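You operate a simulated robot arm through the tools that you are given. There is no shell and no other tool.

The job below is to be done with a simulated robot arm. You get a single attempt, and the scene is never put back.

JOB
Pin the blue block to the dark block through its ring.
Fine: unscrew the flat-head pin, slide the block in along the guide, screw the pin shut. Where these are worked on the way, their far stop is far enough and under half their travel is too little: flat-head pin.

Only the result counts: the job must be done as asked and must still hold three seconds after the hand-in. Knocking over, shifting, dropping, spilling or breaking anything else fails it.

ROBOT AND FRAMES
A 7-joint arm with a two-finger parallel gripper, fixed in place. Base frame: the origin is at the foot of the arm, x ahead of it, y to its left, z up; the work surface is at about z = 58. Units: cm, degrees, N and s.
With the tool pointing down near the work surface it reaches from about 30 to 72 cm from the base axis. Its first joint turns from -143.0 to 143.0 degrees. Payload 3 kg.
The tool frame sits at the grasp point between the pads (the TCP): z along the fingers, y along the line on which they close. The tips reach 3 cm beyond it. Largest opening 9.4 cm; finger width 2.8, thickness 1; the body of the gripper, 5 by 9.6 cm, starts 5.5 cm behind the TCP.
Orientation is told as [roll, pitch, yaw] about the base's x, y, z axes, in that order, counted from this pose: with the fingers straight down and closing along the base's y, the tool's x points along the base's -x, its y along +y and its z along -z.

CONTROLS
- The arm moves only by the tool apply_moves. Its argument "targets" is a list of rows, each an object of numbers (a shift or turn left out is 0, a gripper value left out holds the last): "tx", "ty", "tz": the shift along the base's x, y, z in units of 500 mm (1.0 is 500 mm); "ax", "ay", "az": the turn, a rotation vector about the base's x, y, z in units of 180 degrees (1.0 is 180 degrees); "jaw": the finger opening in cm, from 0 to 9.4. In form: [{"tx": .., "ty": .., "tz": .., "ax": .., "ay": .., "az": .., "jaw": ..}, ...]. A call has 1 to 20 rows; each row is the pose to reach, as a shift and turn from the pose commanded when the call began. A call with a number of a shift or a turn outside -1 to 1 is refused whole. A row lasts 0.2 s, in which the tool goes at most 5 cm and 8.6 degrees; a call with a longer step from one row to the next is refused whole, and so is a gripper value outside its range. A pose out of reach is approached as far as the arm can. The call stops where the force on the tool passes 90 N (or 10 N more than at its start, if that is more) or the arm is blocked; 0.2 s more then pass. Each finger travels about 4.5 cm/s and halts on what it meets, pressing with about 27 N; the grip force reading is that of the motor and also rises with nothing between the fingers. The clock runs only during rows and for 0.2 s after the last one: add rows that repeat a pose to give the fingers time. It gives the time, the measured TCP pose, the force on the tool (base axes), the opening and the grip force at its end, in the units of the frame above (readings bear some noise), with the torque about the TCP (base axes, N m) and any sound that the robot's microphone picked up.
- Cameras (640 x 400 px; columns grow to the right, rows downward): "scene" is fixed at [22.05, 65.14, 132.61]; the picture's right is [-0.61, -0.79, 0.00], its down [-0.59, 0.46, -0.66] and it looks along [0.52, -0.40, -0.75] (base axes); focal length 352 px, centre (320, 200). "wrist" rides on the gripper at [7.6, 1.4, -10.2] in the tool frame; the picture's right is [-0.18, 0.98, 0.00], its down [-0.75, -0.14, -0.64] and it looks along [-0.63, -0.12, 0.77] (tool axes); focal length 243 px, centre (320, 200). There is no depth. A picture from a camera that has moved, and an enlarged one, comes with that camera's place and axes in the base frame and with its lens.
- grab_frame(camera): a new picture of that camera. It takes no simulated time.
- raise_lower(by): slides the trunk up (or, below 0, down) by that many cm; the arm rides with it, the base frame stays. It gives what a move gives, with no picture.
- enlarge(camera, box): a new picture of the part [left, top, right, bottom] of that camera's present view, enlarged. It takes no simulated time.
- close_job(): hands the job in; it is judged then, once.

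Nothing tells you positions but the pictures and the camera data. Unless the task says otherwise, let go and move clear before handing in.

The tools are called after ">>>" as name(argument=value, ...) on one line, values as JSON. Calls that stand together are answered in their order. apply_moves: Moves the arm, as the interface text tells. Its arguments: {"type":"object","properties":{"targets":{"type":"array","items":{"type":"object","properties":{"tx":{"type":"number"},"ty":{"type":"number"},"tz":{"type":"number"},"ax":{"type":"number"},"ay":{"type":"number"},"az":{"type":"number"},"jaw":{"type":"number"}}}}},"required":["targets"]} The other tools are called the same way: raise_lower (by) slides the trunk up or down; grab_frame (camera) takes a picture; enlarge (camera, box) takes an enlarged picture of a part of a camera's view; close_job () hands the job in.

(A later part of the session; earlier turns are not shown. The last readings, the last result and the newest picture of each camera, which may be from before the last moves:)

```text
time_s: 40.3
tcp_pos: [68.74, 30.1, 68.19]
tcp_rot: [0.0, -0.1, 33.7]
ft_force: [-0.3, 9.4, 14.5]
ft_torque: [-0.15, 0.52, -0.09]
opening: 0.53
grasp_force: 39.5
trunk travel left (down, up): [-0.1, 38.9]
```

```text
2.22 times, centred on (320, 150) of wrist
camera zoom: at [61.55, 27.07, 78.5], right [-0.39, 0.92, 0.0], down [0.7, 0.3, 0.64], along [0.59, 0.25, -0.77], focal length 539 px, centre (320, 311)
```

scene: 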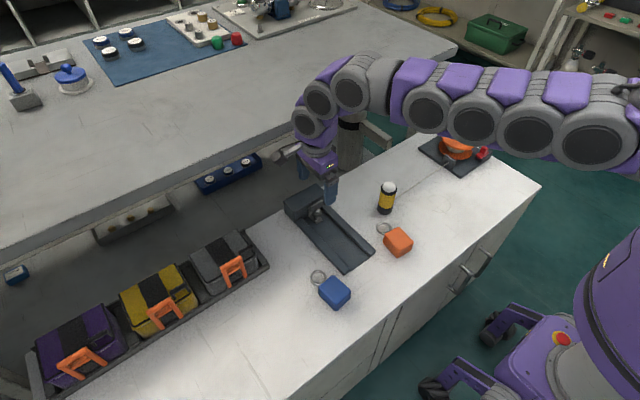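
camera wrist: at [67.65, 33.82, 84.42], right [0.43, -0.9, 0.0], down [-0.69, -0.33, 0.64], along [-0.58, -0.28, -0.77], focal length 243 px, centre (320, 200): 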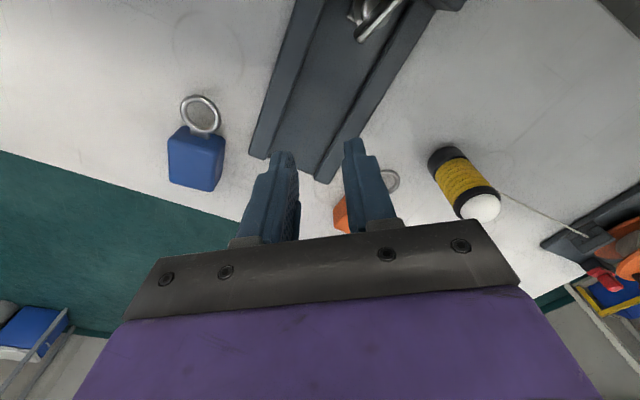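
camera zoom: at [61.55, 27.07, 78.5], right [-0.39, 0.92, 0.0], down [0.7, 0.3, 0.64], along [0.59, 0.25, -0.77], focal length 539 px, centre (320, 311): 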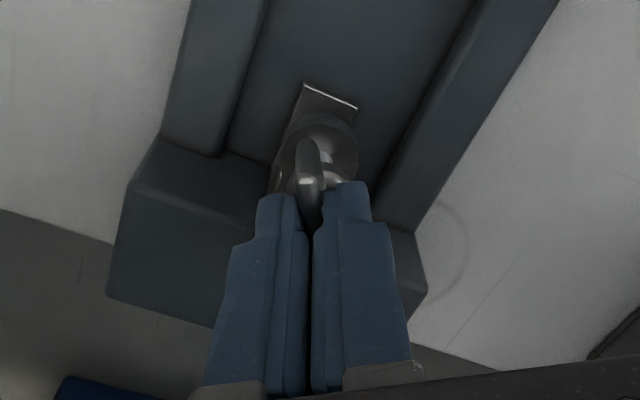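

Still free at roughly 300° total. Continuing another 72°.

>>> apply_moves(targets=[{"ty": 0.001, "az": 0.04, "tz": 0.002}, {"ty": 0.001, "az": 0.08, "tz": 0.003}, {"ty": 0.001, "az": 0.12, "tz": 0.004}, {"ty": 0.001, "az": 0.16, "tz": 0.005}, {"ty": 0.001, "az": 0.2, "tz": 0.006}, {"ty": 0.001, "az": 0.24, "tz": 0.007}, {"ty": 0.001, "az": 0.28, "tz": 0.008}, {"ty": 0.001, "az": 0.32, "tz": 0.009}, {"ty": 0.001, "az": 0.36, "tz": 0.009}, {"ty": 0.001, "az": 0.4, "tz": 0.009}, {"ty": 0.001, "az": 0.4, "tz": 0.009}])

>>> enlarge(camera="scene", box=[280, 165, 360, 235])

>>> enlarge(camera="wrist", box=[220, 60, 420, 240])

```text
time_s: 42.7
tcp_pos: [68.74, 30.05, 68.58]
tcp_rot: [0.3, -0.1, 105.6]
ft_force: [-16.5, 6.8, 5.8]
ft_torque: [-0.21, -0.17, -1.44]
opening: 1.2
grasp_force: 45.3
trunk travel left (down, up): [-0.1, 38.9]
```

```text
5.71 times, centred on (320, 200) of scene
camera zoom: at [22.05, 65.14, 132.61], right [-0.61, -0.79, 0.0], down [-0.59, 0.46, -0.66], along [0.52, -0.4, -0.75], focal length 2010 px, centre (320, 200)
```

zoom: 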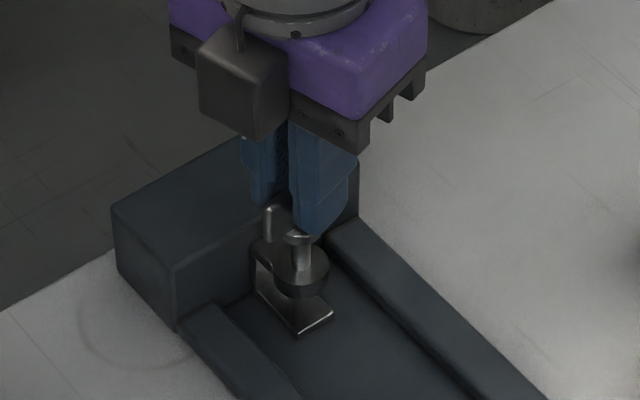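

```text
2.22 times, centred on (320, 150) of wrist
camera zoom: at [69.32, 22.38, 78.88], right [-1.0, -0.09, 0.0], down [-0.07, 0.76, 0.64], along [-0.06, 0.64, -0.77], focal length 539 px, centre (320, 311)
```

zoom: 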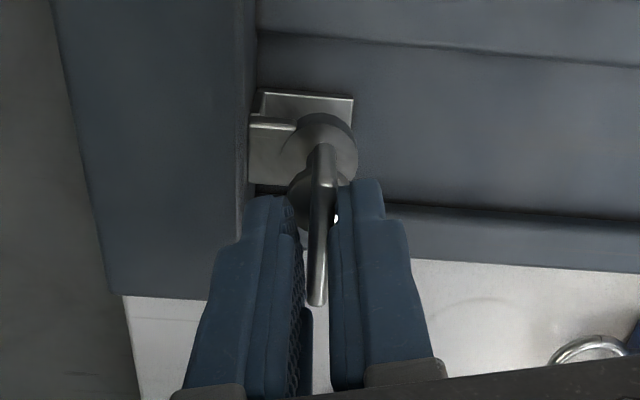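

The torque jumped to −1.4 N·m and the jaws were forced open, so the pin has hit its far stop after about 360°. I'll turn back slightly, open and lift away.

>>> apply_moves(targets=[{"az": -0.03}, {"az": -0.06}, {"az": -0.075}, {"az": -0.075, "jaw": 3.0}, {"az": -0.075, "jaw": 3.4}, {"az": -0.075, "jaw": 3.4}, {"az": -0.075, "tz": 0.03}, {"az": -0.075, "tz": 0.07}, {"az": -0.075, "tz": 0.12}, {"az": -0.075, "tz": 0.18}, {"az": -0.075, "tz": 0.18}])

>>> enlarge(camera="scene", box=[280, 165, 360, 235])

>>> enlarge(camera="wrist", box=[220, 60, 420, 240])

```text
time_s: 45.1
tcp_pos: [68.72, 30.21, 78.06]
tcp_rot: [0.1, 0.0, 92.0]
ft_force: [-0.3, -0.1, -0.2]
ft_torque: [0.0, 0.0, -0.01]
opening: 3.39
grasp_force: 0.1
trunk travel left (down, up): [-0.1, 38.9]
```

```text
5.71 times, centred on (320, 200) of scene
camera zoom: at [22.05, 65.14, 132.61], right [-0.61, -0.79, 0.0], down [-0.59, 0.46, -0.66], along [0.52, -0.4, -0.75], focal length 2010 px, centre (320, 200)
```

zoom: 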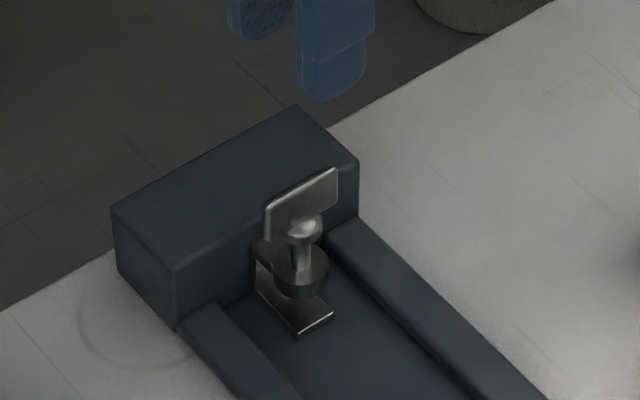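

```text
2.22 times, centred on (320, 150) of wrist
camera zoom: at [67.49, 22.5, 88.27], right [-0.99, 0.15, 0.0], down [0.12, 0.76, 0.64], along [0.09, 0.63, -0.77], focal length 539 px, centre (320, 311)
```

zoom: 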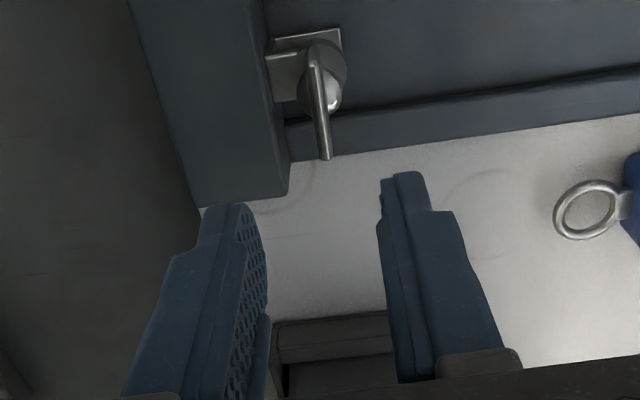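

The pin is fully raised, with its plate again along y and the gap below the collar clear. Now I'll go over the blue block, unwinding the wrist to yaw 0.

>>> apply_moves(targets=[{"tz": 0.02, "az": -0.04, "jaw": 9.0}, {"tz": 0.04, "az": -0.08, "tx": -0.05, "ty": 0.02}, {"tz": 0.04, "az": -0.12, "tx": -0.1, "ty": 0.05}, {"tz": 0.04, "az": -0.16, "tx": -0.15, "ty": 0.08}, {"tz": 0.04, "az": -0.2, "tx": -0.2, "ty": 0.11}, {"tz": 0.04, "az": -0.24, "tx": -0.25, "ty": 0.14}, {"tz": 0.04, "az": -0.28, "tx": -0.3, "ty": 0.17}, {"tz": 0.04, "az": -0.32, "tx": -0.35, "ty": 0.2}, {"tz": 0.04, "az": -0.36, "tx": -0.4, "ty": 0.208}, {"tz": 0.04, "az": -0.4, "tx": -0.45, "ty": 0.208}, {"tz": 0.04, "az": -0.44, "tx": -0.45, "ty": 0.208}, {"tz": 0.04, "az": -0.48, "tx": -0.45, "ty": 0.208}, {"tz": 0.04, "az": -0.511, "tx": -0.45, "ty": 0.208}, {"tz": 0.04, "az": -0.511, "tx": -0.45, "ty": 0.208}])

>>> grab_frame(camera="wrist")

>>> enlarge(camera="wrist", box=[240, 60, 400, 160])

>>> enlarge(camera="scene", box=[290, 250, 370, 320])

```text
time_s: 48.1
tcp_pos: [46.17, 40.43, 79.58]
tcp_rot: [0.0, -0.1, 0.1]
ft_force: [0.7, 1.2, -0.4]
ft_torque: [-0.01, -0.02, 0.04]
opening: 8.99
grasp_force: 0.0
trunk travel left (down, up): [-0.1, 38.9]
```

```text
taken
camera wrist: at [38.44, 41.8, 89.88], right [0.18, 0.98, 0.0], down [0.75, -0.14, 0.64], along [0.63, -0.12, -0.77], focal length 243 px, centre (320, 200)
```

wrist: 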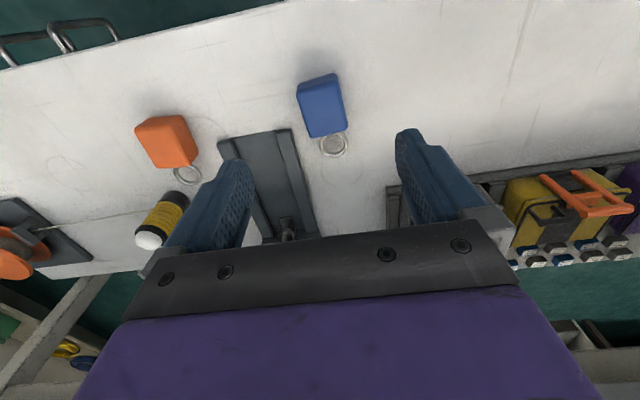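

```text
4.00 times, centred on (320, 110) of wrist
camera zoom: at [38.44, 41.8, 89.88], right [0.18, 0.98, 0.0], down [0.75, -0.14, 0.64], along [0.63, -0.12, -0.77], focal length 970 px, centre (320, 560)
```

zoom: 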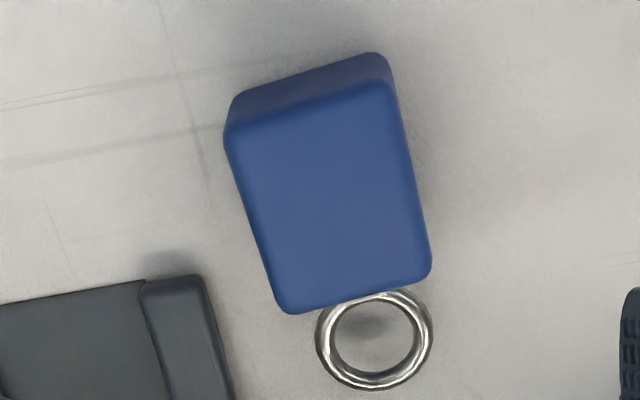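

```text
5.71 times, centred on (330, 285) of scene
camera zoom: at [22.05, 65.14, 132.61], right [-0.61, -0.79, 0.0], down [-0.59, 0.46, -0.66], along [0.52, -0.4, -0.75], focal length 2010 px, centre (263, -286)
```

zoom: 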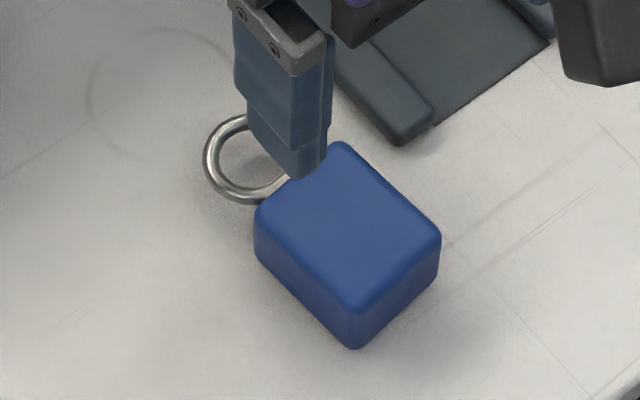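

The block is about 5.8 × 4.85 cm, centred near (49.1, 40.3) and yawed about +4°, with the ring centre near (54.3, 40.8). I'd like to know the rail height before choosing the grip height, so I'll zoom on the guide's front end.

>>> enlarge(camera="wrist", box=[215, 120, 315, 182])

>>> enlarge(camera="scene", box=[310, 220, 390, 280])

```text
6.40 times, centred on (265, 151) of wrist
camera zoom: at [38.44, 41.8, 89.88], right [0.18, 0.98, 0.0], down [0.75, -0.14, 0.64], along [0.63, -0.12, -0.77], focal length 1553 px, centre (672, 514)
```

zoom: 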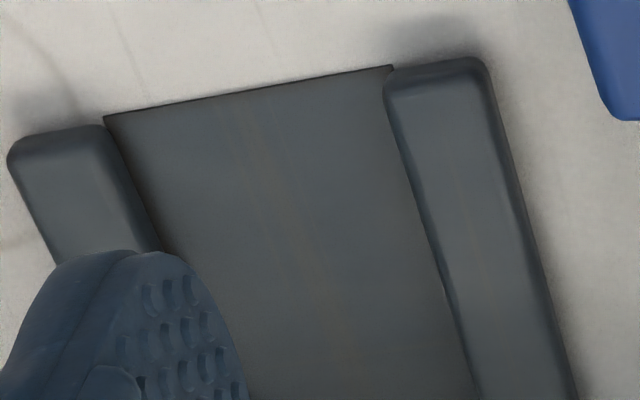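

```text
6.67 times, centred on (350, 250) of scene
camera zoom: at [22.05, 65.14, 132.61], right [-0.61, -0.79, 0.0], down [-0.59, 0.46, -0.66], along [0.52, -0.4, -0.75], focal length 2345 px, centre (120, -133)
```

zoom: 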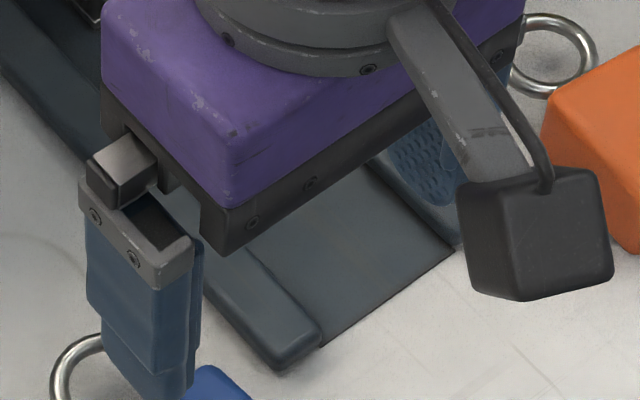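

The rails are about 1 cm high with a thin channel floor about 6.2 cm wide, centred on y≈30.2, and the block is about 3.1 cm tall. I'll descend over the block with the jaws at 7 cm and the hand yawed +4.6°, stopping just above it to check.

>>> apply_moves(targets=[{"tx": 0.02, "tz": -0.05, "az": 0.0128, "jaw": 7.2}, {"tx": 0.054, "ty": -0.0015, "tz": -0.1, "az": 0.0256}, {"tx": 0.054, "ty": -0.0015, "tz": -0.16, "az": 0.0256}, {"tx": 0.054, "ty": -0.0015, "tz": -0.22, "az": 0.0256}, {"tx": 0.054, "ty": -0.0015, "tz": -0.26, "az": 0.0256}, {"tx": 0.054, "ty": -0.0015, "tz": -0.28, "az": 0.0256}, {"tx": 0.054, "ty": -0.0015, "tz": -0.28, "az": 0.0256}])

>>> grab_frame(camera="wrist")

>>> enlarge(camera="scene", box=[280, 240, 390, 320])

```text
time_s: 49.7
tcp_pos: [48.98, 40.29, 65.57]
tcp_rot: [-0.1, 0.0, 4.9]
ft_force: [0.6, 1.2, -0.3]
ft_torque: [0.05, -0.02, 0.0]
opening: 7.2
grasp_force: 0.1
trunk travel left (down, up): [-0.1, 38.9]
```

```text
taken
camera wrist: at [41.11, 41.06, 75.87], right [0.1, 0.99, 0.0], down [0.76, -0.08, 0.64], along [0.64, -0.07, -0.77], focal length 243 px, centre (320, 200)
```

wrist: 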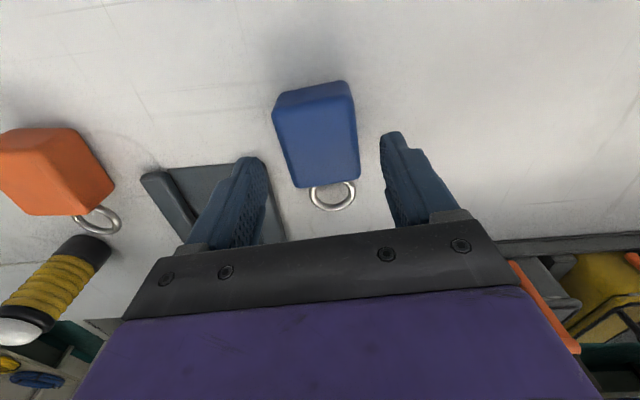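

```text
5.00 times, centred on (335, 280) of scene
camera zoom: at [22.05, 65.14, 132.61], right [-0.61, -0.79, 0.0], down [-0.59, 0.46, -0.66], along [0.52, -0.4, -0.75], focal length 1759 px, centre (245, -200)
```

zoom: 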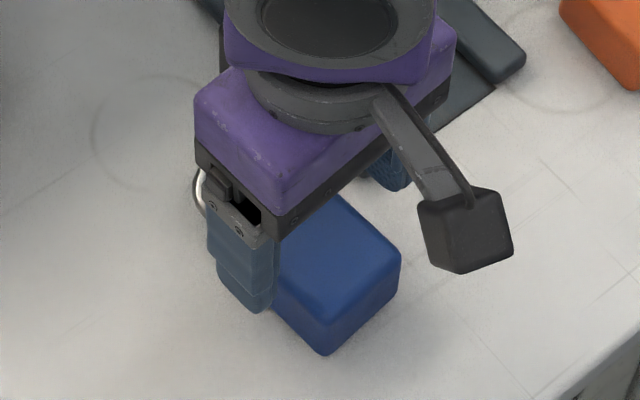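

The block sits between the open fingers. A quick zoom to verify the block's centre and heading before going down.

>>> enlarge(camera="wrist", box=[230, 60, 410, 230])

```text
2.35 times, centred on (320, 145) of wrist
camera zoom: at [41.11, 41.06, 75.87], right [0.1, 0.99, 0.0], down [0.76, -0.08, 0.64], along [0.64, -0.07, -0.77], focal length 571 px, centre (320, 329)
```

zoom: 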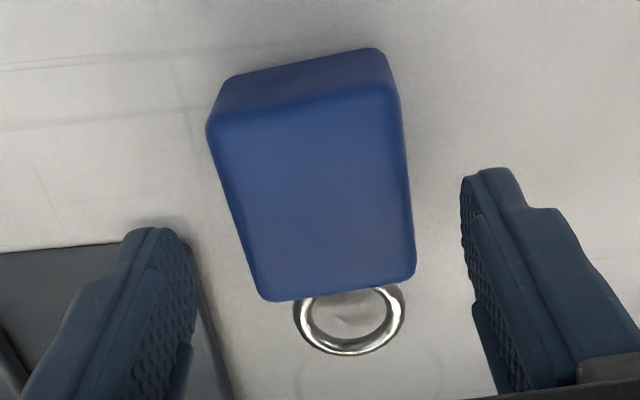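

Alignment is good: block centre about (48.9, 40.3), heading ~5°, and ring centre about 5.4 cm ahead of the block's centre. I'll go down to grip only its upper part, so the fingers stay above the rails later, then close.

>>> apply_moves(targets=[{"tz": -0.02}, {"tz": -0.04}, {"tz": -0.06}, {"tz": -0.066}, {"tz": -0.066}, {"tz": -0.066, "jaw": 5.5}, {"tz": -0.066, "jaw": 4.5}, {"tz": -0.066, "jaw": 4.0}, {"tz": -0.066, "jaw": 4.0}, {"tz": -0.066, "jaw": 4.0}])

>>> enlarge(camera="wrist", box=[230, 60, 410, 230])

>>> enlarge(camera="scene", box=[280, 240, 390, 320])

```text
time_s: 51.9
tcp_pos: [48.82, 40.47, 62.53]
tcp_rot: [0.1, -0.2, 4.8]
ft_force: [3.5, -2.0, 23.3]
ft_torque: [-0.4, -0.06, 0.5]
opening: 5.0
grasp_force: 26.6
trunk travel left (down, up): [-0.1, 38.9]
```

```text
2.35 times, centred on (320, 145) of wrist
camera zoom: at [41.01, 41.11, 72.79], right [0.1, 0.99, 0.0], down [0.76, -0.08, 0.64], along [0.64, -0.06, -0.77], focal length 571 px, centre (320, 329)
```

zoom: 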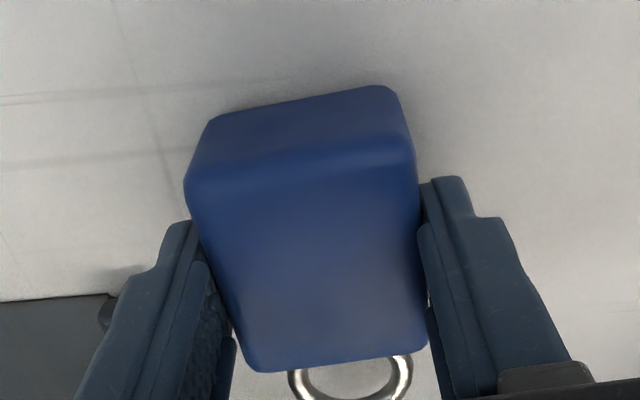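

```text
5.00 times, centred on (335, 280) of scene
camera zoom: at [22.05, 65.14, 132.61], right [-0.61, -0.79, 0.0], down [-0.59, 0.46, -0.66], along [0.52, -0.4, -0.75], focal length 1759 px, centre (245, -200)
```

zoom: 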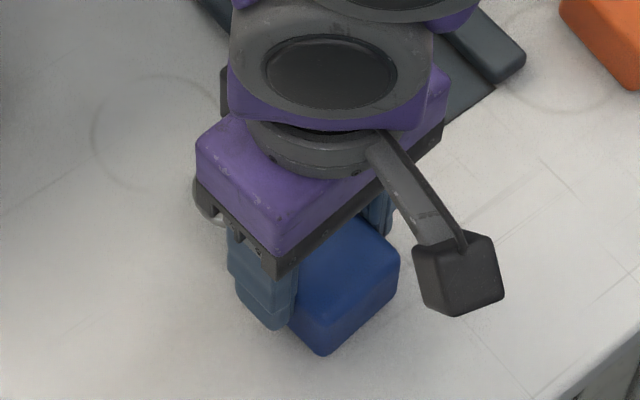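

The block is held with the jaws at 5.0 cm. I'll lift it a few cm and check that it hangs level.

>>> apply_moves(targets=[{"tz": 0.01, "jaw": 3.5}, {"tz": 0.03}, {"tz": 0.06}, {"tz": 0.1}, {"tz": 0.12}, {"tz": 0.12}])

>>> enlarge(camera="wrist", box=[230, 60, 410, 230])

>>> enlarge(camera="scene", box=[280, 220, 390, 300])

```text
time_s: 53.3
tcp_pos: [48.95, 40.29, 68.39]
tcp_rot: [0.0, 0.2, 4.8]
ft_force: [0.3, -1.0, -12.3]
ft_torque: [0.02, 0.0, 0.0]
opening: 5.0
grasp_force: 27.5
trunk travel left (down, up): [-0.1, 38.9]
```

```text
2.35 times, centred on (320, 145) of wrist
camera zoom: at [41.09, 41.12, 78.73], right [0.1, 0.99, 0.0], down [0.76, -0.08, 0.64], along [0.64, -0.07, -0.77], focal length 571 px, centre (320, 329)
```

zoom: 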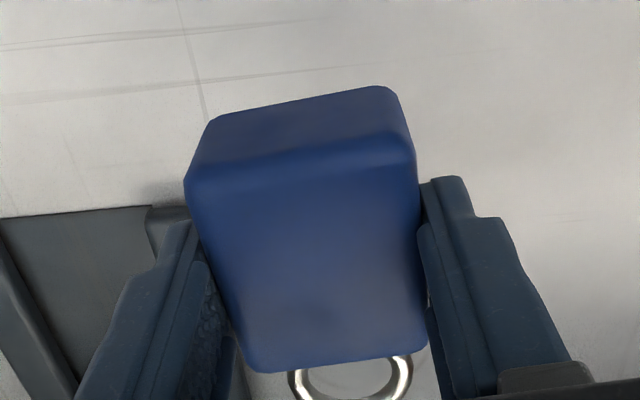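

```text
5.00 times, centred on (335, 260) of scene
camera zoom: at [22.05, 65.14, 132.61], right [-0.61, -0.79, 0.0], down [-0.59, 0.46, -0.66], along [0.52, -0.4, -0.75], focal length 1759 px, centre (245, -100)
```

zoom: 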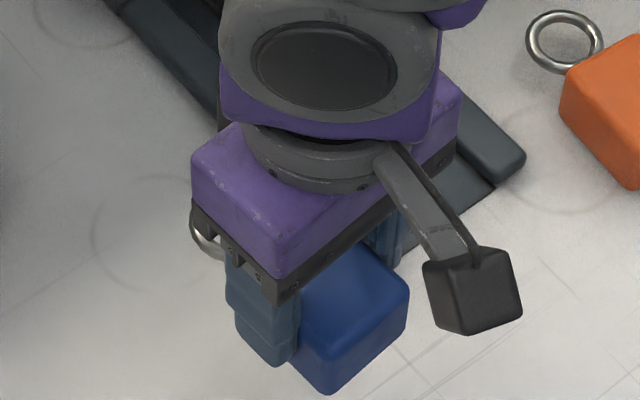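

The block is firmly held and level, weighing about 1.2 kg. Now I'll carry it over the channel, squared to x at y≈30.15, and check before lowering.

>>> apply_moves(targets=[{"tx": 0.02, "ty": -0.025, "tz": 0.02, "az": -0.01}, {"tx": 0.05, "ty": -0.065, "tz": 0.02, "az": -0.02}, {"tx": 0.08, "ty": -0.105, "tz": 0.02, "az": -0.0267}, {"tx": 0.11, "ty": -0.145, "tz": 0.02, "az": -0.0267}, {"tx": 0.14, "ty": -0.185, "tz": 0.02, "az": -0.0267}, {"tx": 0.166, "ty": -0.204, "tz": 0.01, "az": -0.0267}, {"tx": 0.166, "ty": -0.204, "tz": -0.03, "az": -0.0267}, {"tx": 0.166, "ty": -0.204, "tz": -0.06, "az": -0.0267}, {"tx": 0.166, "ty": -0.204, "tz": -0.07, "az": -0.0267}, {"tx": 0.166, "ty": -0.204, "tz": -0.07, "az": -0.0267}])

>>> grab_frame(camera="wrist")

>>> enlarge(camera="scene", box=[270, 170, 390, 280])

```text
time_s: 55.5
tcp_pos: [57.08, 30.12, 64.74]
tcp_rot: [0.0, 0.1, -0.1]
ft_force: [0.1, 0.2, -12.8]
ft_torque: [0.02, 0.03, 0.0]
opening: 4.99
grasp_force: 27.3
trunk travel left (down, up): [-0.1, 38.9]
```

```text
taken
camera wrist: at [49.37, 31.6, 75.18], right [0.18, 0.98, 0.0], down [0.75, -0.14, 0.64], along [0.63, -0.12, -0.77], focal length 243 px, centre (320, 200)
```

wrist: 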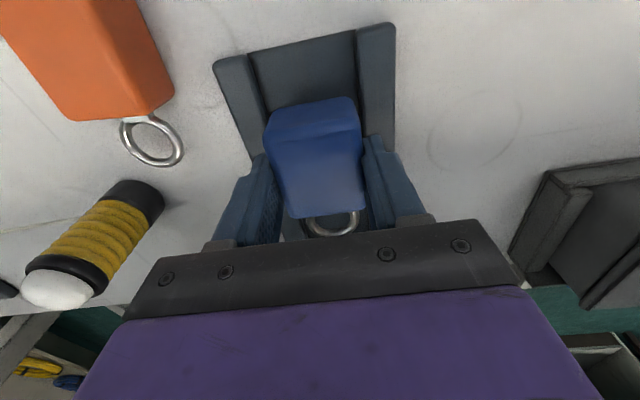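

```text
3.64 times, centred on (330, 225) of scene
camera zoom: at [22.05, 65.14, 132.61], right [-0.61, -0.79, 0.0], down [-0.59, 0.46, -0.66], along [0.52, -0.4, -0.75], focal length 1279 px, centre (284, 109)
```

zoom: 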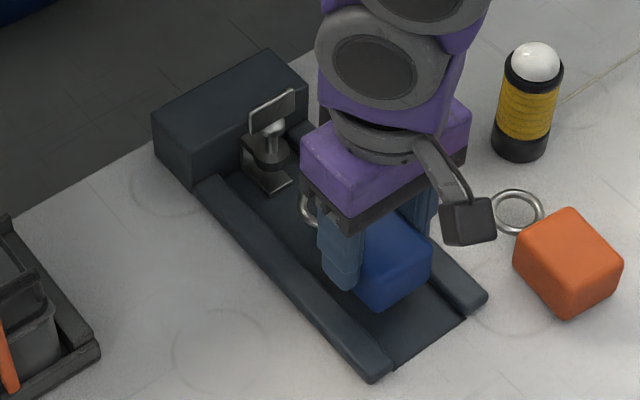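

The block hangs over the channel and looks centred. I'll lower it slowly and watch the force for touchdown.

>>> apply_moves(targets=[{"tz": -0.01}, {"tz": -0.02}, {"tz": -0.028}, {"tz": -0.034}, {"tz": -0.034}])

>>> enlarge(camera="wrist", box=[200, 20, 420, 240])

>>> enlarge(camera="scene", box=[270, 170, 390, 280])

```text
time_s: 56.7
tcp_pos: [57.2, 30.17, 63.06]
tcp_rot: [0.0, 0.0, 0.0]
ft_force: [0.0, -0.5, -13.1]
ft_torque: [-0.01, -0.01, -0.01]
opening: 4.99
grasp_force: 26.8
trunk travel left (down, up): [-0.1, 38.9]
```

```text
1.82 times, centred on (310, 130) of wrist
camera zoom: at [49.54, 31.6, 73.46], right [0.18, 0.98, 0.0], down [0.75, -0.14, 0.64], along [0.63, -0.12, -0.77], focal length 441 px, centre (338, 327)
```

zoom: 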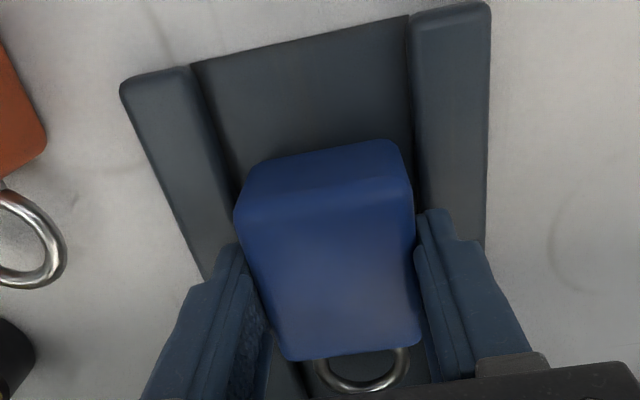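

```text
3.64 times, centred on (330, 225) of scene
camera zoom: at [22.05, 65.14, 132.61], right [-0.61, -0.79, 0.0], down [-0.59, 0.46, -0.66], along [0.52, -0.4, -0.75], focal length 1279 px, centre (284, 109)
```

zoom: 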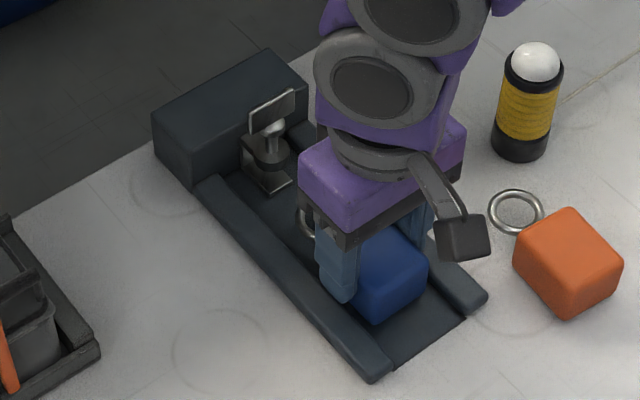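

Not touching yet. Lowering a few millimetres more.

>>> apply_moves(targets=[{"tz": -0.002}, {"tz": -0.004}, {"tz": -0.006}, {"tz": -0.008}, {"tz": -0.008}])

```text
time_s: 57.9
tcp_pos: [57.31, 30.14, 62.6]
tcp_rot: [0.1, 0.1, -0.1]
ft_force: [-0.5, 0.0, -12.0]
ft_torque: [0.01, -0.03, 0.01]
opening: 5.01
grasp_force: 27.4
trunk travel left (down, up): [-0.1, 38.9]
```

Still the block's full weight on the hand. A little lower again.

>>> apply_moves(targets=[{"tz": -0.002}, {"tz": -0.004}, {"tz": -0.006}, {"tz": -0.006}])

```text
time_s: 58.9
tcp_pos: [57.22, 30.13, 62.49]
tcp_rot: [0.0, -0.1, 0.0]
ft_force: [1.4, -2.0, -0.4]
ft_torque: [-0.38, 0.31, 0.07]
opening: 4.98
grasp_force: 27.1
trunk travel left (down, up): [-0.1, 38.9]
```

The floor now carries the block. I'll slide it about 3.5 cm along +x and check the ring against the clamp.

>>> apply_moves(targets=[{"tx": 0.01, "tz": 0.0005}, {"tx": 0.02, "tz": 0.0005}, {"tx": 0.03, "tz": 0.0005}, {"tx": 0.04, "tz": 0.0005}, {"tx": 0.05, "tz": 0.0005}, {"tx": 0.06, "tz": 0.0005}, {"tx": 0.07, "tz": 0.0005}, {"tx": 0.07, "tz": 0.0005}])

>>> enlarge(camera="wrist", box=[200, 20, 420, 240])

>>> enlarge(camera="scene", box=[290, 180, 360, 240])

```text
time_s: 60.7
tcp_pos: [60.77, 30.06, 62.44]
tcp_rot: [0.0, -0.1, 0.0]
ft_force: [-4.7, 0.8, 3.5]
ft_torque: [-0.44, 0.45, -0.15]
opening: 4.99
grasp_force: 26.9
trunk travel left (down, up): [-0.1, 38.9]
```

```text
1.82 times, centred on (310, 130) of wrist
camera zoom: at [53.01, 31.61, 72.8], right [0.18, 0.98, 0.0], down [0.75, -0.14, 0.64], along [0.63, -0.12, -0.77], focal length 441 px, centre (338, 327)
```

zoom: 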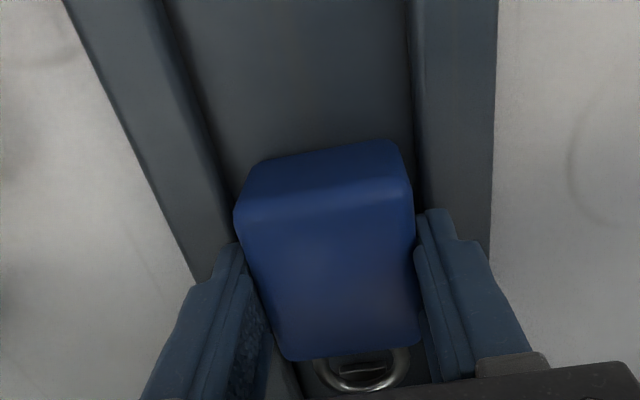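

```text
6.67 times, centred on (325, 210) of scene
camera zoom: at [22.05, 65.14, 132.61], right [-0.61, -0.79, 0.0], down [-0.59, 0.46, -0.66], along [0.52, -0.4, -0.75], focal length 2345 px, centre (287, 133)
```

zoom: 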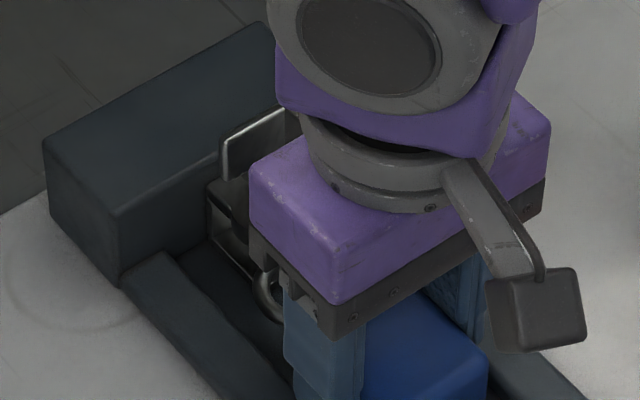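

The ring is entering over the clamp's lower plate. Continuing slowly another 1.5 cm.

>>> apply_moves(targets=[{"tx": 0.006}, {"tx": 0.012}, {"tx": 0.018}, {"tx": 0.024}, {"tx": 0.03}, {"tx": 0.03}])

>>> enlarge(camera="wrist", box=[260, 160, 400, 240])

>>> enlarge(camera="scene", box=[290, 180, 350, 230])

```text
time_s: 62.1
tcp_pos: [62.1, 30.18, 62.51]
tcp_rot: [0.0, 0.0, -0.1]
ft_force: [-0.8, -0.2, -4.9]
ft_torque: [-0.24, -0.18, -0.11]
opening: 4.98
grasp_force: 27.1
trunk travel left (down, up): [-0.1, 38.9]
```

```text
4.57 times, centred on (330, 200) of wrist
camera zoom: at [54.46, 31.68, 72.81], right [0.19, 0.98, 0.0], down [0.75, -0.14, 0.64], along [0.63, -0.12, -0.77], focal length 1109 px, centre (274, 200)
```

zoom: 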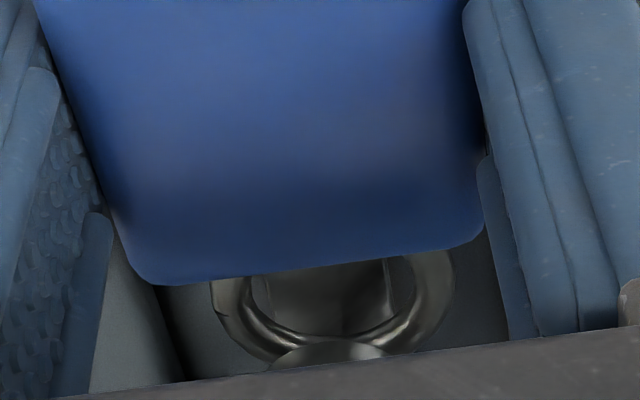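

```text
8.00 times, centred on (320, 205) of scene
camera zoom: at [22.05, 65.14, 132.61], right [-0.61, -0.79, 0.0], down [-0.59, 0.46, -0.66], along [0.52, -0.4, -0.75], focal length 2814 px, centre (320, 160)
```

zoom: 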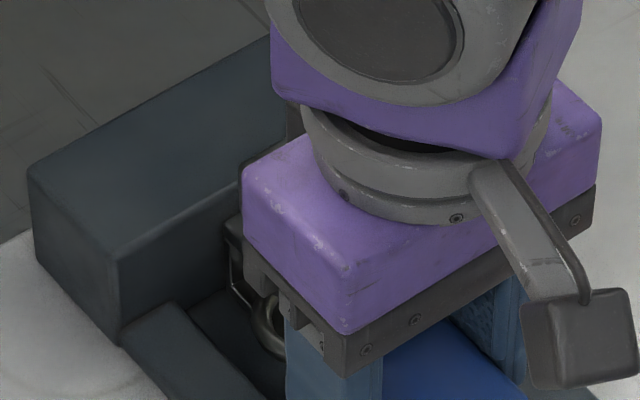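

The ring is sliding under the collar, between collar and lower plate, and lies well in line with it. I'll push on slowly, watching for contact at the back.

>>> apply_moves(targets=[{"tx": 0.005}, {"tx": 0.01}, {"tx": 0.015}, {"tx": 0.02}, {"tx": 0.024}, {"tx": 0.024}])

>>> enlarge(camera="wrist", box=[260, 160, 400, 240])

>>> enlarge(camera="scene", box=[290, 180, 350, 230])

```text
time_s: 63.5
tcp_pos: [63.5, 30.18, 62.48]
tcp_rot: [0.0, 0.0, 0.0]
ft_force: [-6.2, -0.6, 5.4]
ft_torque: [-0.16, -0.23, -0.09]
opening: 5.01
grasp_force: 26.5
trunk travel left (down, up): [-0.1, 38.9]
```

```text
4.57 times, centred on (330, 200) of wrist
camera zoom: at [55.69, 31.61, 72.81], right [0.18, 0.98, 0.0], down [0.75, -0.14, 0.64], along [0.63, -0.12, -0.77], focal length 1109 px, centre (274, 200)
```

zoom: 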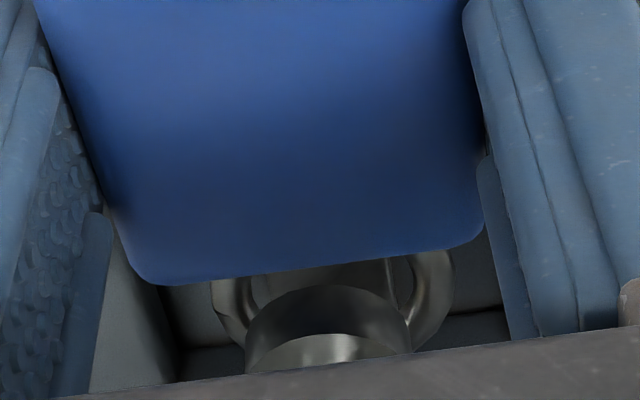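

```text
8.00 times, centred on (320, 205) of scene
camera zoom: at [22.05, 65.14, 132.61], right [-0.61, -0.79, 0.0], down [-0.59, 0.46, -0.66], along [0.52, -0.4, -0.75], focal length 2814 px, centre (320, 160)
```

zoom: 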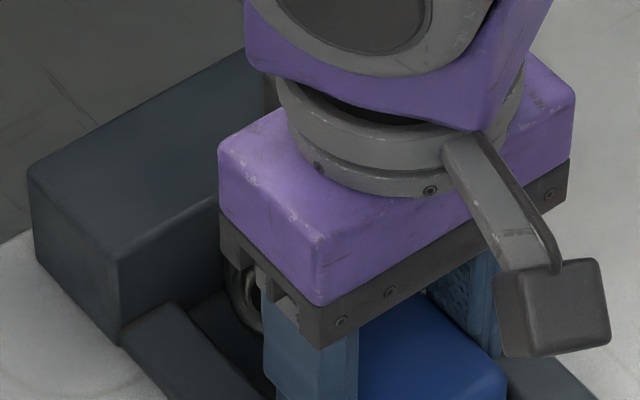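

The ring now surrounds the collar's underside, its centre at about x=68.2–68.5 against the pin axis at 68.65. I'll nudge it 3 mm further.

>>> apply_moves(targets=[{"tx": 0.002}, {"tx": 0.004}, {"tx": 0.006}, {"tx": 0.006}])

>>> enlarge(camera="wrist", box=[260, 160, 400, 240])

```text
time_s: 64.5
tcp_pos: [63.5, 30.22, 62.51]
tcp_rot: [0.0, 0.0, 0.0]
ft_force: [-17.3, 2.1, 14.0]
ft_torque: [-0.17, -0.05, -0.02]
opening: 4.98
grasp_force: 27.2
trunk travel left (down, up): [-0.1, 38.9]
```

```text
4.57 times, centred on (330, 200) of wrist
camera zoom: at [55.83, 31.58, 72.81], right [0.18, 0.98, 0.0], down [0.75, -0.14, 0.64], along [0.63, -0.12, -0.77], focal length 1109 px, centre (274, 200)
```

zoom: 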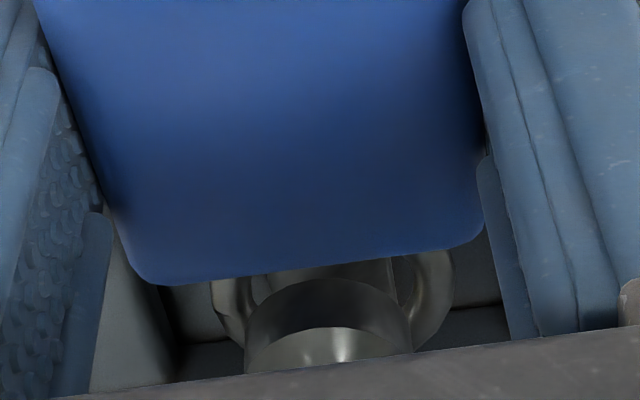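

The force jumped, so the ring/block is at its end stop. I'll relax the push, open the jaws and rise straight up.

>>> apply_moves(targets=[{"tx": -0.003, "tz": 0.001}, {"tx": -0.003, "tz": 0.001}, {"tx": -0.003, "tz": 0.001, "jaw": 5.6}, {"tx": -0.003, "tz": 0.001, "jaw": 6.4}, {"tx": -0.003, "tz": 0.001, "jaw": 6.6}, {"tx": -0.003, "tz": 0.02, "jaw": 6.6}, {"tx": -0.003, "tz": 0.05}, {"tx": -0.003, "tz": 0.1}, {"tx": -0.003, "tz": 0.16}, {"tx": -0.003, "tz": 0.22}, {"tx": -0.003, "tz": 0.28}, {"tx": -0.003, "tz": 0.28}])

>>> enlarge(camera="wrist", box=[240, 80, 400, 200])

>>> enlarge(camera="scene", box=[280, 180, 370, 260])

```text
time_s: 67.1
tcp_pos: [63.39, 30.33, 76.4]
tcp_rot: [-0.1, 0.0, 0.1]
ft_force: [0.3, 0.4, 1.0]
ft_torque: [0.02, 0.0, 0.0]
opening: 6.59
grasp_force: 0.1
trunk travel left (down, up): [-0.1, 38.9]
```

```text
3.33 times, centred on (320, 140) of wrist
camera zoom: at [55.67, 31.73, 86.74], right [0.18, 0.98, 0.0], down [0.75, -0.14, 0.64], along [0.63, -0.12, -0.77], focal length 809 px, centre (320, 400)
```

zoom: 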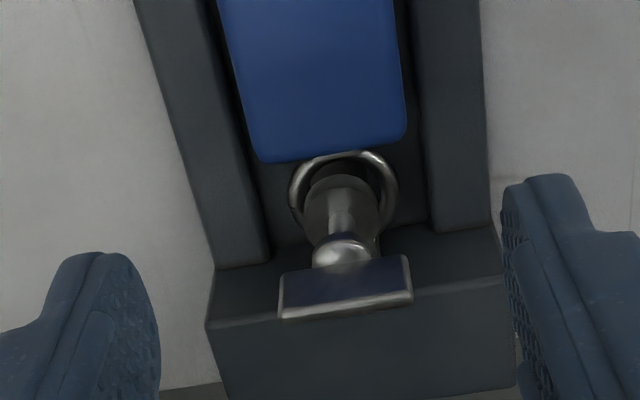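

```text
5.00 times, centred on (325, 220) of scene
camera zoom: at [22.05, 65.14, 132.61], right [-0.61, -0.79, 0.0], down [-0.59, 0.46, -0.66], along [0.52, -0.4, -0.75], focal length 1759 px, centre (295, 100)
```

zoom: 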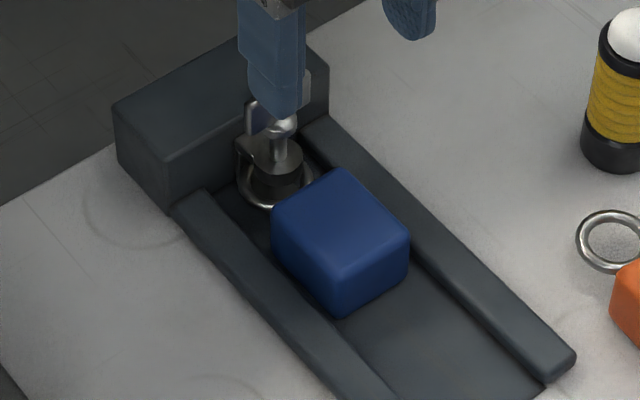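

The ring sits right around the collar and the blue block is seated in the guide. Next I'll close the pin, approaching the raised plate at yaw +90° for the longest clockwise turn.

>>> apply_moves(targets=[{"az": 0.04, "tx": 0.01, "jaw": 3.2}, {"az": 0.08, "tx": 0.02}, {"az": 0.12, "tx": 0.03}, {"az": 0.16, "tx": 0.04}, {"az": 0.2, "tx": 0.05}, {"az": 0.24, "tx": 0.06}, {"az": 0.28, "tx": 0.07}, {"az": 0.32, "tx": 0.08}, {"az": 0.36, "tx": 0.09}, {"az": 0.4, "tx": 0.1, "ty": -0.004}, {"az": 0.44, "tx": 0.105, "ty": -0.004}, {"az": 0.48, "tx": 0.105, "ty": -0.004, "tz": -0.03}, {"az": 0.5, "tx": 0.105, "ty": -0.004, "tz": -0.06}, {"az": 0.5, "tx": 0.105, "ty": -0.004, "tz": -0.08}, {"az": 0.5, "tx": 0.105, "ty": -0.004, "tz": -0.08}])

>>> enlarge(camera="wrist", box=[220, 60, 420, 240])

>>> enlarge(camera="scene", box=[280, 165, 360, 235])

```text
time_s: 70.3
tcp_pos: [68.84, 29.79, 72.35]
tcp_rot: [0.2, 0.0, 89.9]
ft_force: [0.0, -0.2, -0.7]
ft_torque: [0.0, -0.01, 0.0]
opening: 3.21
grasp_force: 0.0
trunk travel left (down, up): [-0.1, 38.9]
```

```text
2.22 times, centred on (320, 150) of wrist
camera zoom: at [67.36, 22.31, 82.72], right [-0.98, 0.18, 0.0], down [0.14, 0.75, 0.64], along [0.12, 0.63, -0.77], focal length 539 px, centre (320, 311)
```

zoom: 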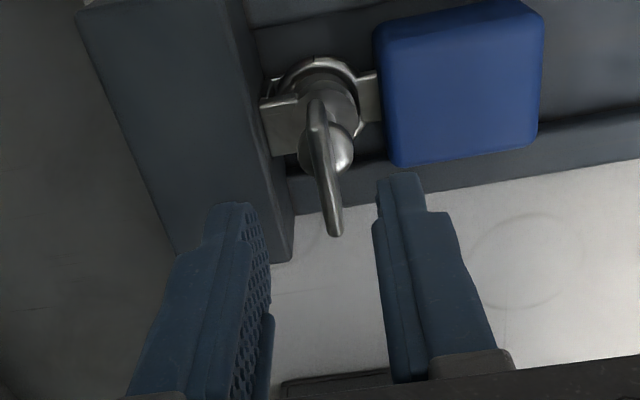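

```text
5.71 times, centred on (320, 200) of scene
camera zoom: at [22.05, 65.14, 132.61], right [-0.61, -0.79, 0.0], down [-0.59, 0.46, -0.66], along [0.52, -0.4, -0.75], focal length 2010 px, centre (320, 200)
```

zoom: 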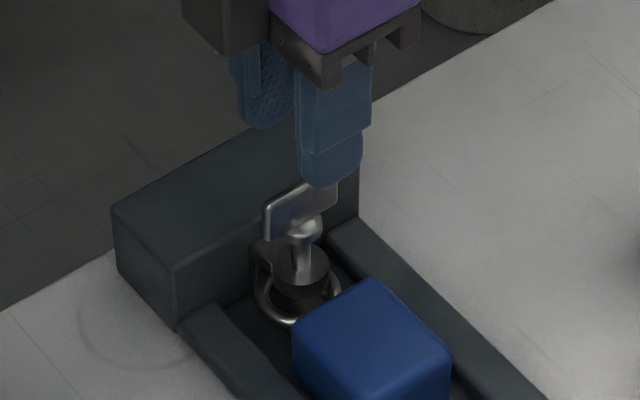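

The plate is aligned and centred between the fingers within 2 mm. I'll descend with a small x correction and grip it.

>>> apply_moves(targets=[{"tx": -0.003, "ty": 0.002, "tz": -0.02}, {"tx": -0.003, "ty": 0.002, "tz": -0.04}, {"tx": -0.003, "ty": 0.002, "tz": -0.06}, {"tx": -0.003, "ty": 0.002, "tz": -0.077}, {"tx": -0.003, "ty": 0.002, "tz": -0.077}, {"tx": -0.003, "ty": 0.002, "tz": -0.077, "jaw": 1.5}, {"tx": -0.003, "ty": 0.002, "tz": -0.077, "jaw": 0}, {"tx": -0.003, "ty": 0.002, "tz": -0.077, "jaw": 0}, {"tx": -0.003, "ty": 0.002, "tz": -0.077, "jaw": 0}])

>>> enlarge(camera="wrist", box=[220, 60, 420, 240])

>>> enlarge(camera="scene", box=[280, 165, 360, 235])

```text
time_s: 72.3
tcp_pos: [68.74, 30.06, 68.47]
tcp_rot: [0.2, 0.0, 90.0]
ft_force: [-11.5, -1.3, -0.4]
ft_torque: [-0.24, 0.11, -0.01]
opening: 0.55
grasp_force: 39.5
trunk travel left (down, up): [-0.1, 38.9]
```

```text
2.22 times, centred on (320, 150) of wrist
camera zoom: at [67.19, 22.49, 78.71], right [-0.98, 0.18, 0.0], down [0.14, 0.75, 0.64], along [0.12, 0.63, -0.77], focal length 539 px, centre (320, 311)
```

zoom: 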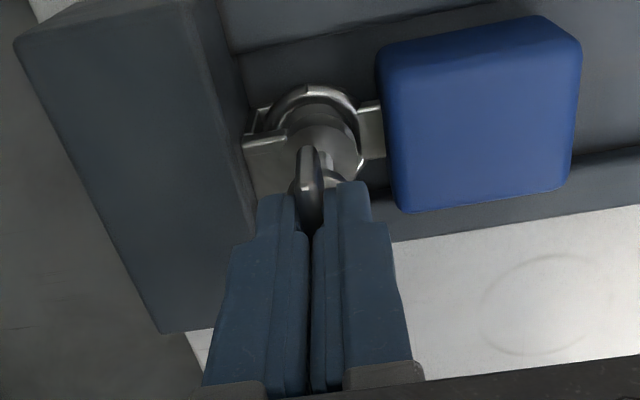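

```text
5.71 times, centred on (320, 200) of scene
camera zoom: at [22.05, 65.14, 132.61], right [-0.61, -0.79, 0.0], down [-0.59, 0.46, -0.66], along [0.52, -0.4, -0.75], focal length 2010 px, centre (320, 200)
```

zoom: 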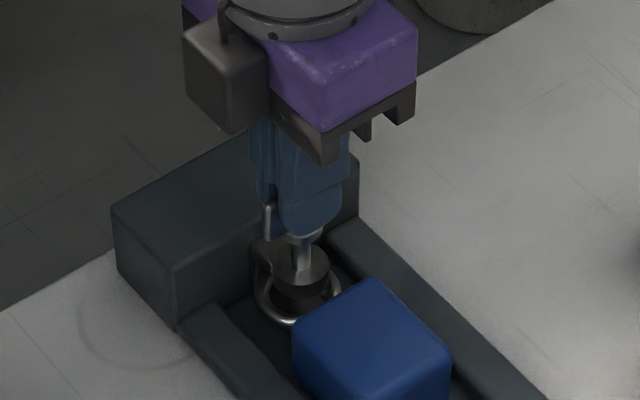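

Gripped. I'll turn clockwise about 72° while lowering with the thread, checking forces.

>>> apply_moves(targets=[{"tx": -0.002, "az": -0.04, "tz": -0.0007}, {"tx": -0.002, "az": -0.08, "tz": -0.0015}, {"tx": -0.002, "az": -0.12, "tz": -0.0022}, {"tx": -0.002, "az": -0.16, "tz": -0.003}, {"tx": -0.002, "az": -0.2, "tz": -0.0038}, {"tx": -0.002, "az": -0.24, "tz": -0.0045}, {"tx": -0.002, "az": -0.28, "tz": -0.0053}, {"tx": -0.002, "az": -0.32, "tz": -0.006}, {"tx": -0.002, "az": -0.36, "tz": -0.0068}, {"tx": -0.002, "az": -0.4, "tz": -0.0076}, {"tx": -0.002, "az": -0.4, "tz": -0.0076}])

>>> enlarge(camera="scene", box=[280, 165, 360, 235])

>>> enlarge(camera="wrist", box=[220, 60, 420, 240])

```text
time_s: 74.7
tcp_pos: [68.73, 30.0, 67.96]
tcp_rot: [0.1, 0.2, 17.9]
ft_force: [15.1, -1.5, -23.5]
ft_torque: [-0.11, 0.03, 0.07]
opening: 0.54
grasp_force: 40.1
trunk travel left (down, up): [-0.1, 38.9]
```

```text
5.71 times, centred on (320, 200) of scene
camera zoom: at [22.05, 65.14, 132.61], right [-0.61, -0.79, 0.0], down [-0.59, 0.46, -0.66], along [0.52, -0.4, -0.75], focal length 2010 px, centre (320, 200)
```

zoom: 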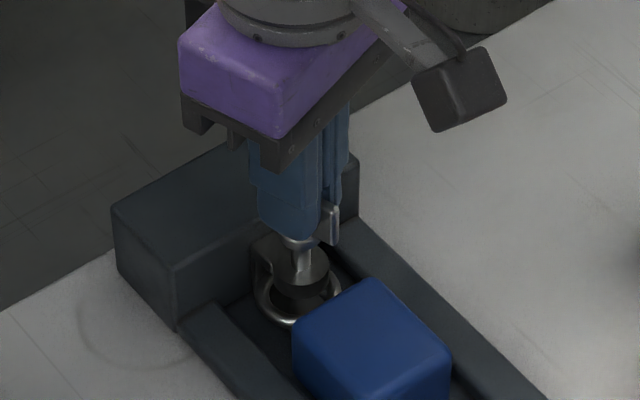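

```text
2.22 times, centred on (320, 150) of wrist
camera zoom: at [60.93, 29.09, 78.35], right [-0.13, 0.99, 0.0], down [0.76, 0.1, 0.64], along [0.64, 0.08, -0.77], focal length 539 px, centre (320, 311)
```

zoom: 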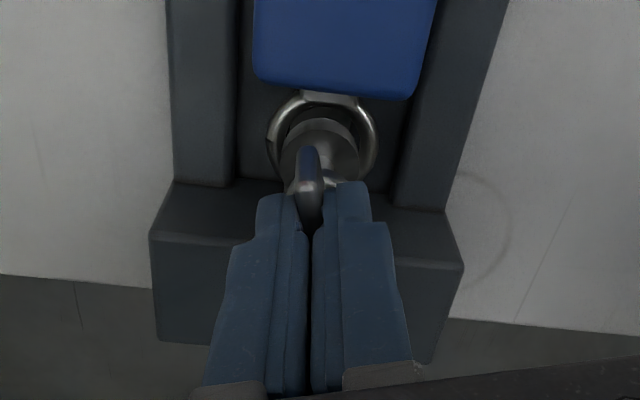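

The pin is turning in and pulling the hand down. Continuing clockwise with a bit more descent.

>>> apply_moves(targets=[{"tx": 0.001, "az": -0.04, "tz": -0.0025}, {"tx": 0.001, "az": -0.08, "tz": -0.004}, {"tx": 0.001, "az": -0.12, "tz": -0.005}, {"tx": 0.001, "az": -0.16, "tz": -0.006}, {"tx": 0.001, "az": -0.2, "tz": -0.007}, {"tx": 0.001, "az": -0.24, "tz": -0.008}, {"tx": 0.001, "az": -0.28, "tz": -0.009}, {"tx": 0.001, "az": -0.32, "tz": -0.01}, {"tx": 0.001, "az": -0.36, "tz": -0.011}, {"tx": 0.001, "az": -0.4, "tz": -0.012}, {"tx": 0.001, "az": -0.4, "tz": -0.012}])

>>> enlarge(camera="scene", box=[280, 165, 360, 235])

```text
time_s: 77.1
tcp_pos: [68.73, 30.08, 67.42]
tcp_rot: [0.0, -0.2, -54.0]
ft_force: [11.6, -7.5, -4.7]
ft_torque: [0.1, -0.1, 0.01]
opening: 0.55
grasp_force: 40.2
trunk travel left (down, up): [-0.1, 38.9]
```

```text
5.71 times, centred on (320, 200) of scene
camera zoom: at [22.05, 65.14, 132.61], right [-0.61, -0.79, 0.0], down [-0.59, 0.46, -0.66], along [0.52, -0.4, -0.75], focal length 2010 px, centre (320, 200)
```

zoom: 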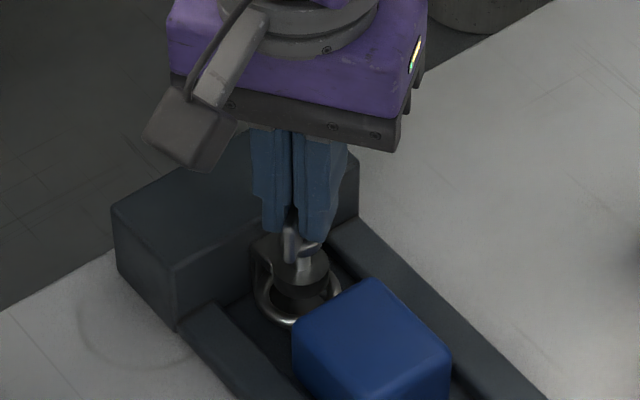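

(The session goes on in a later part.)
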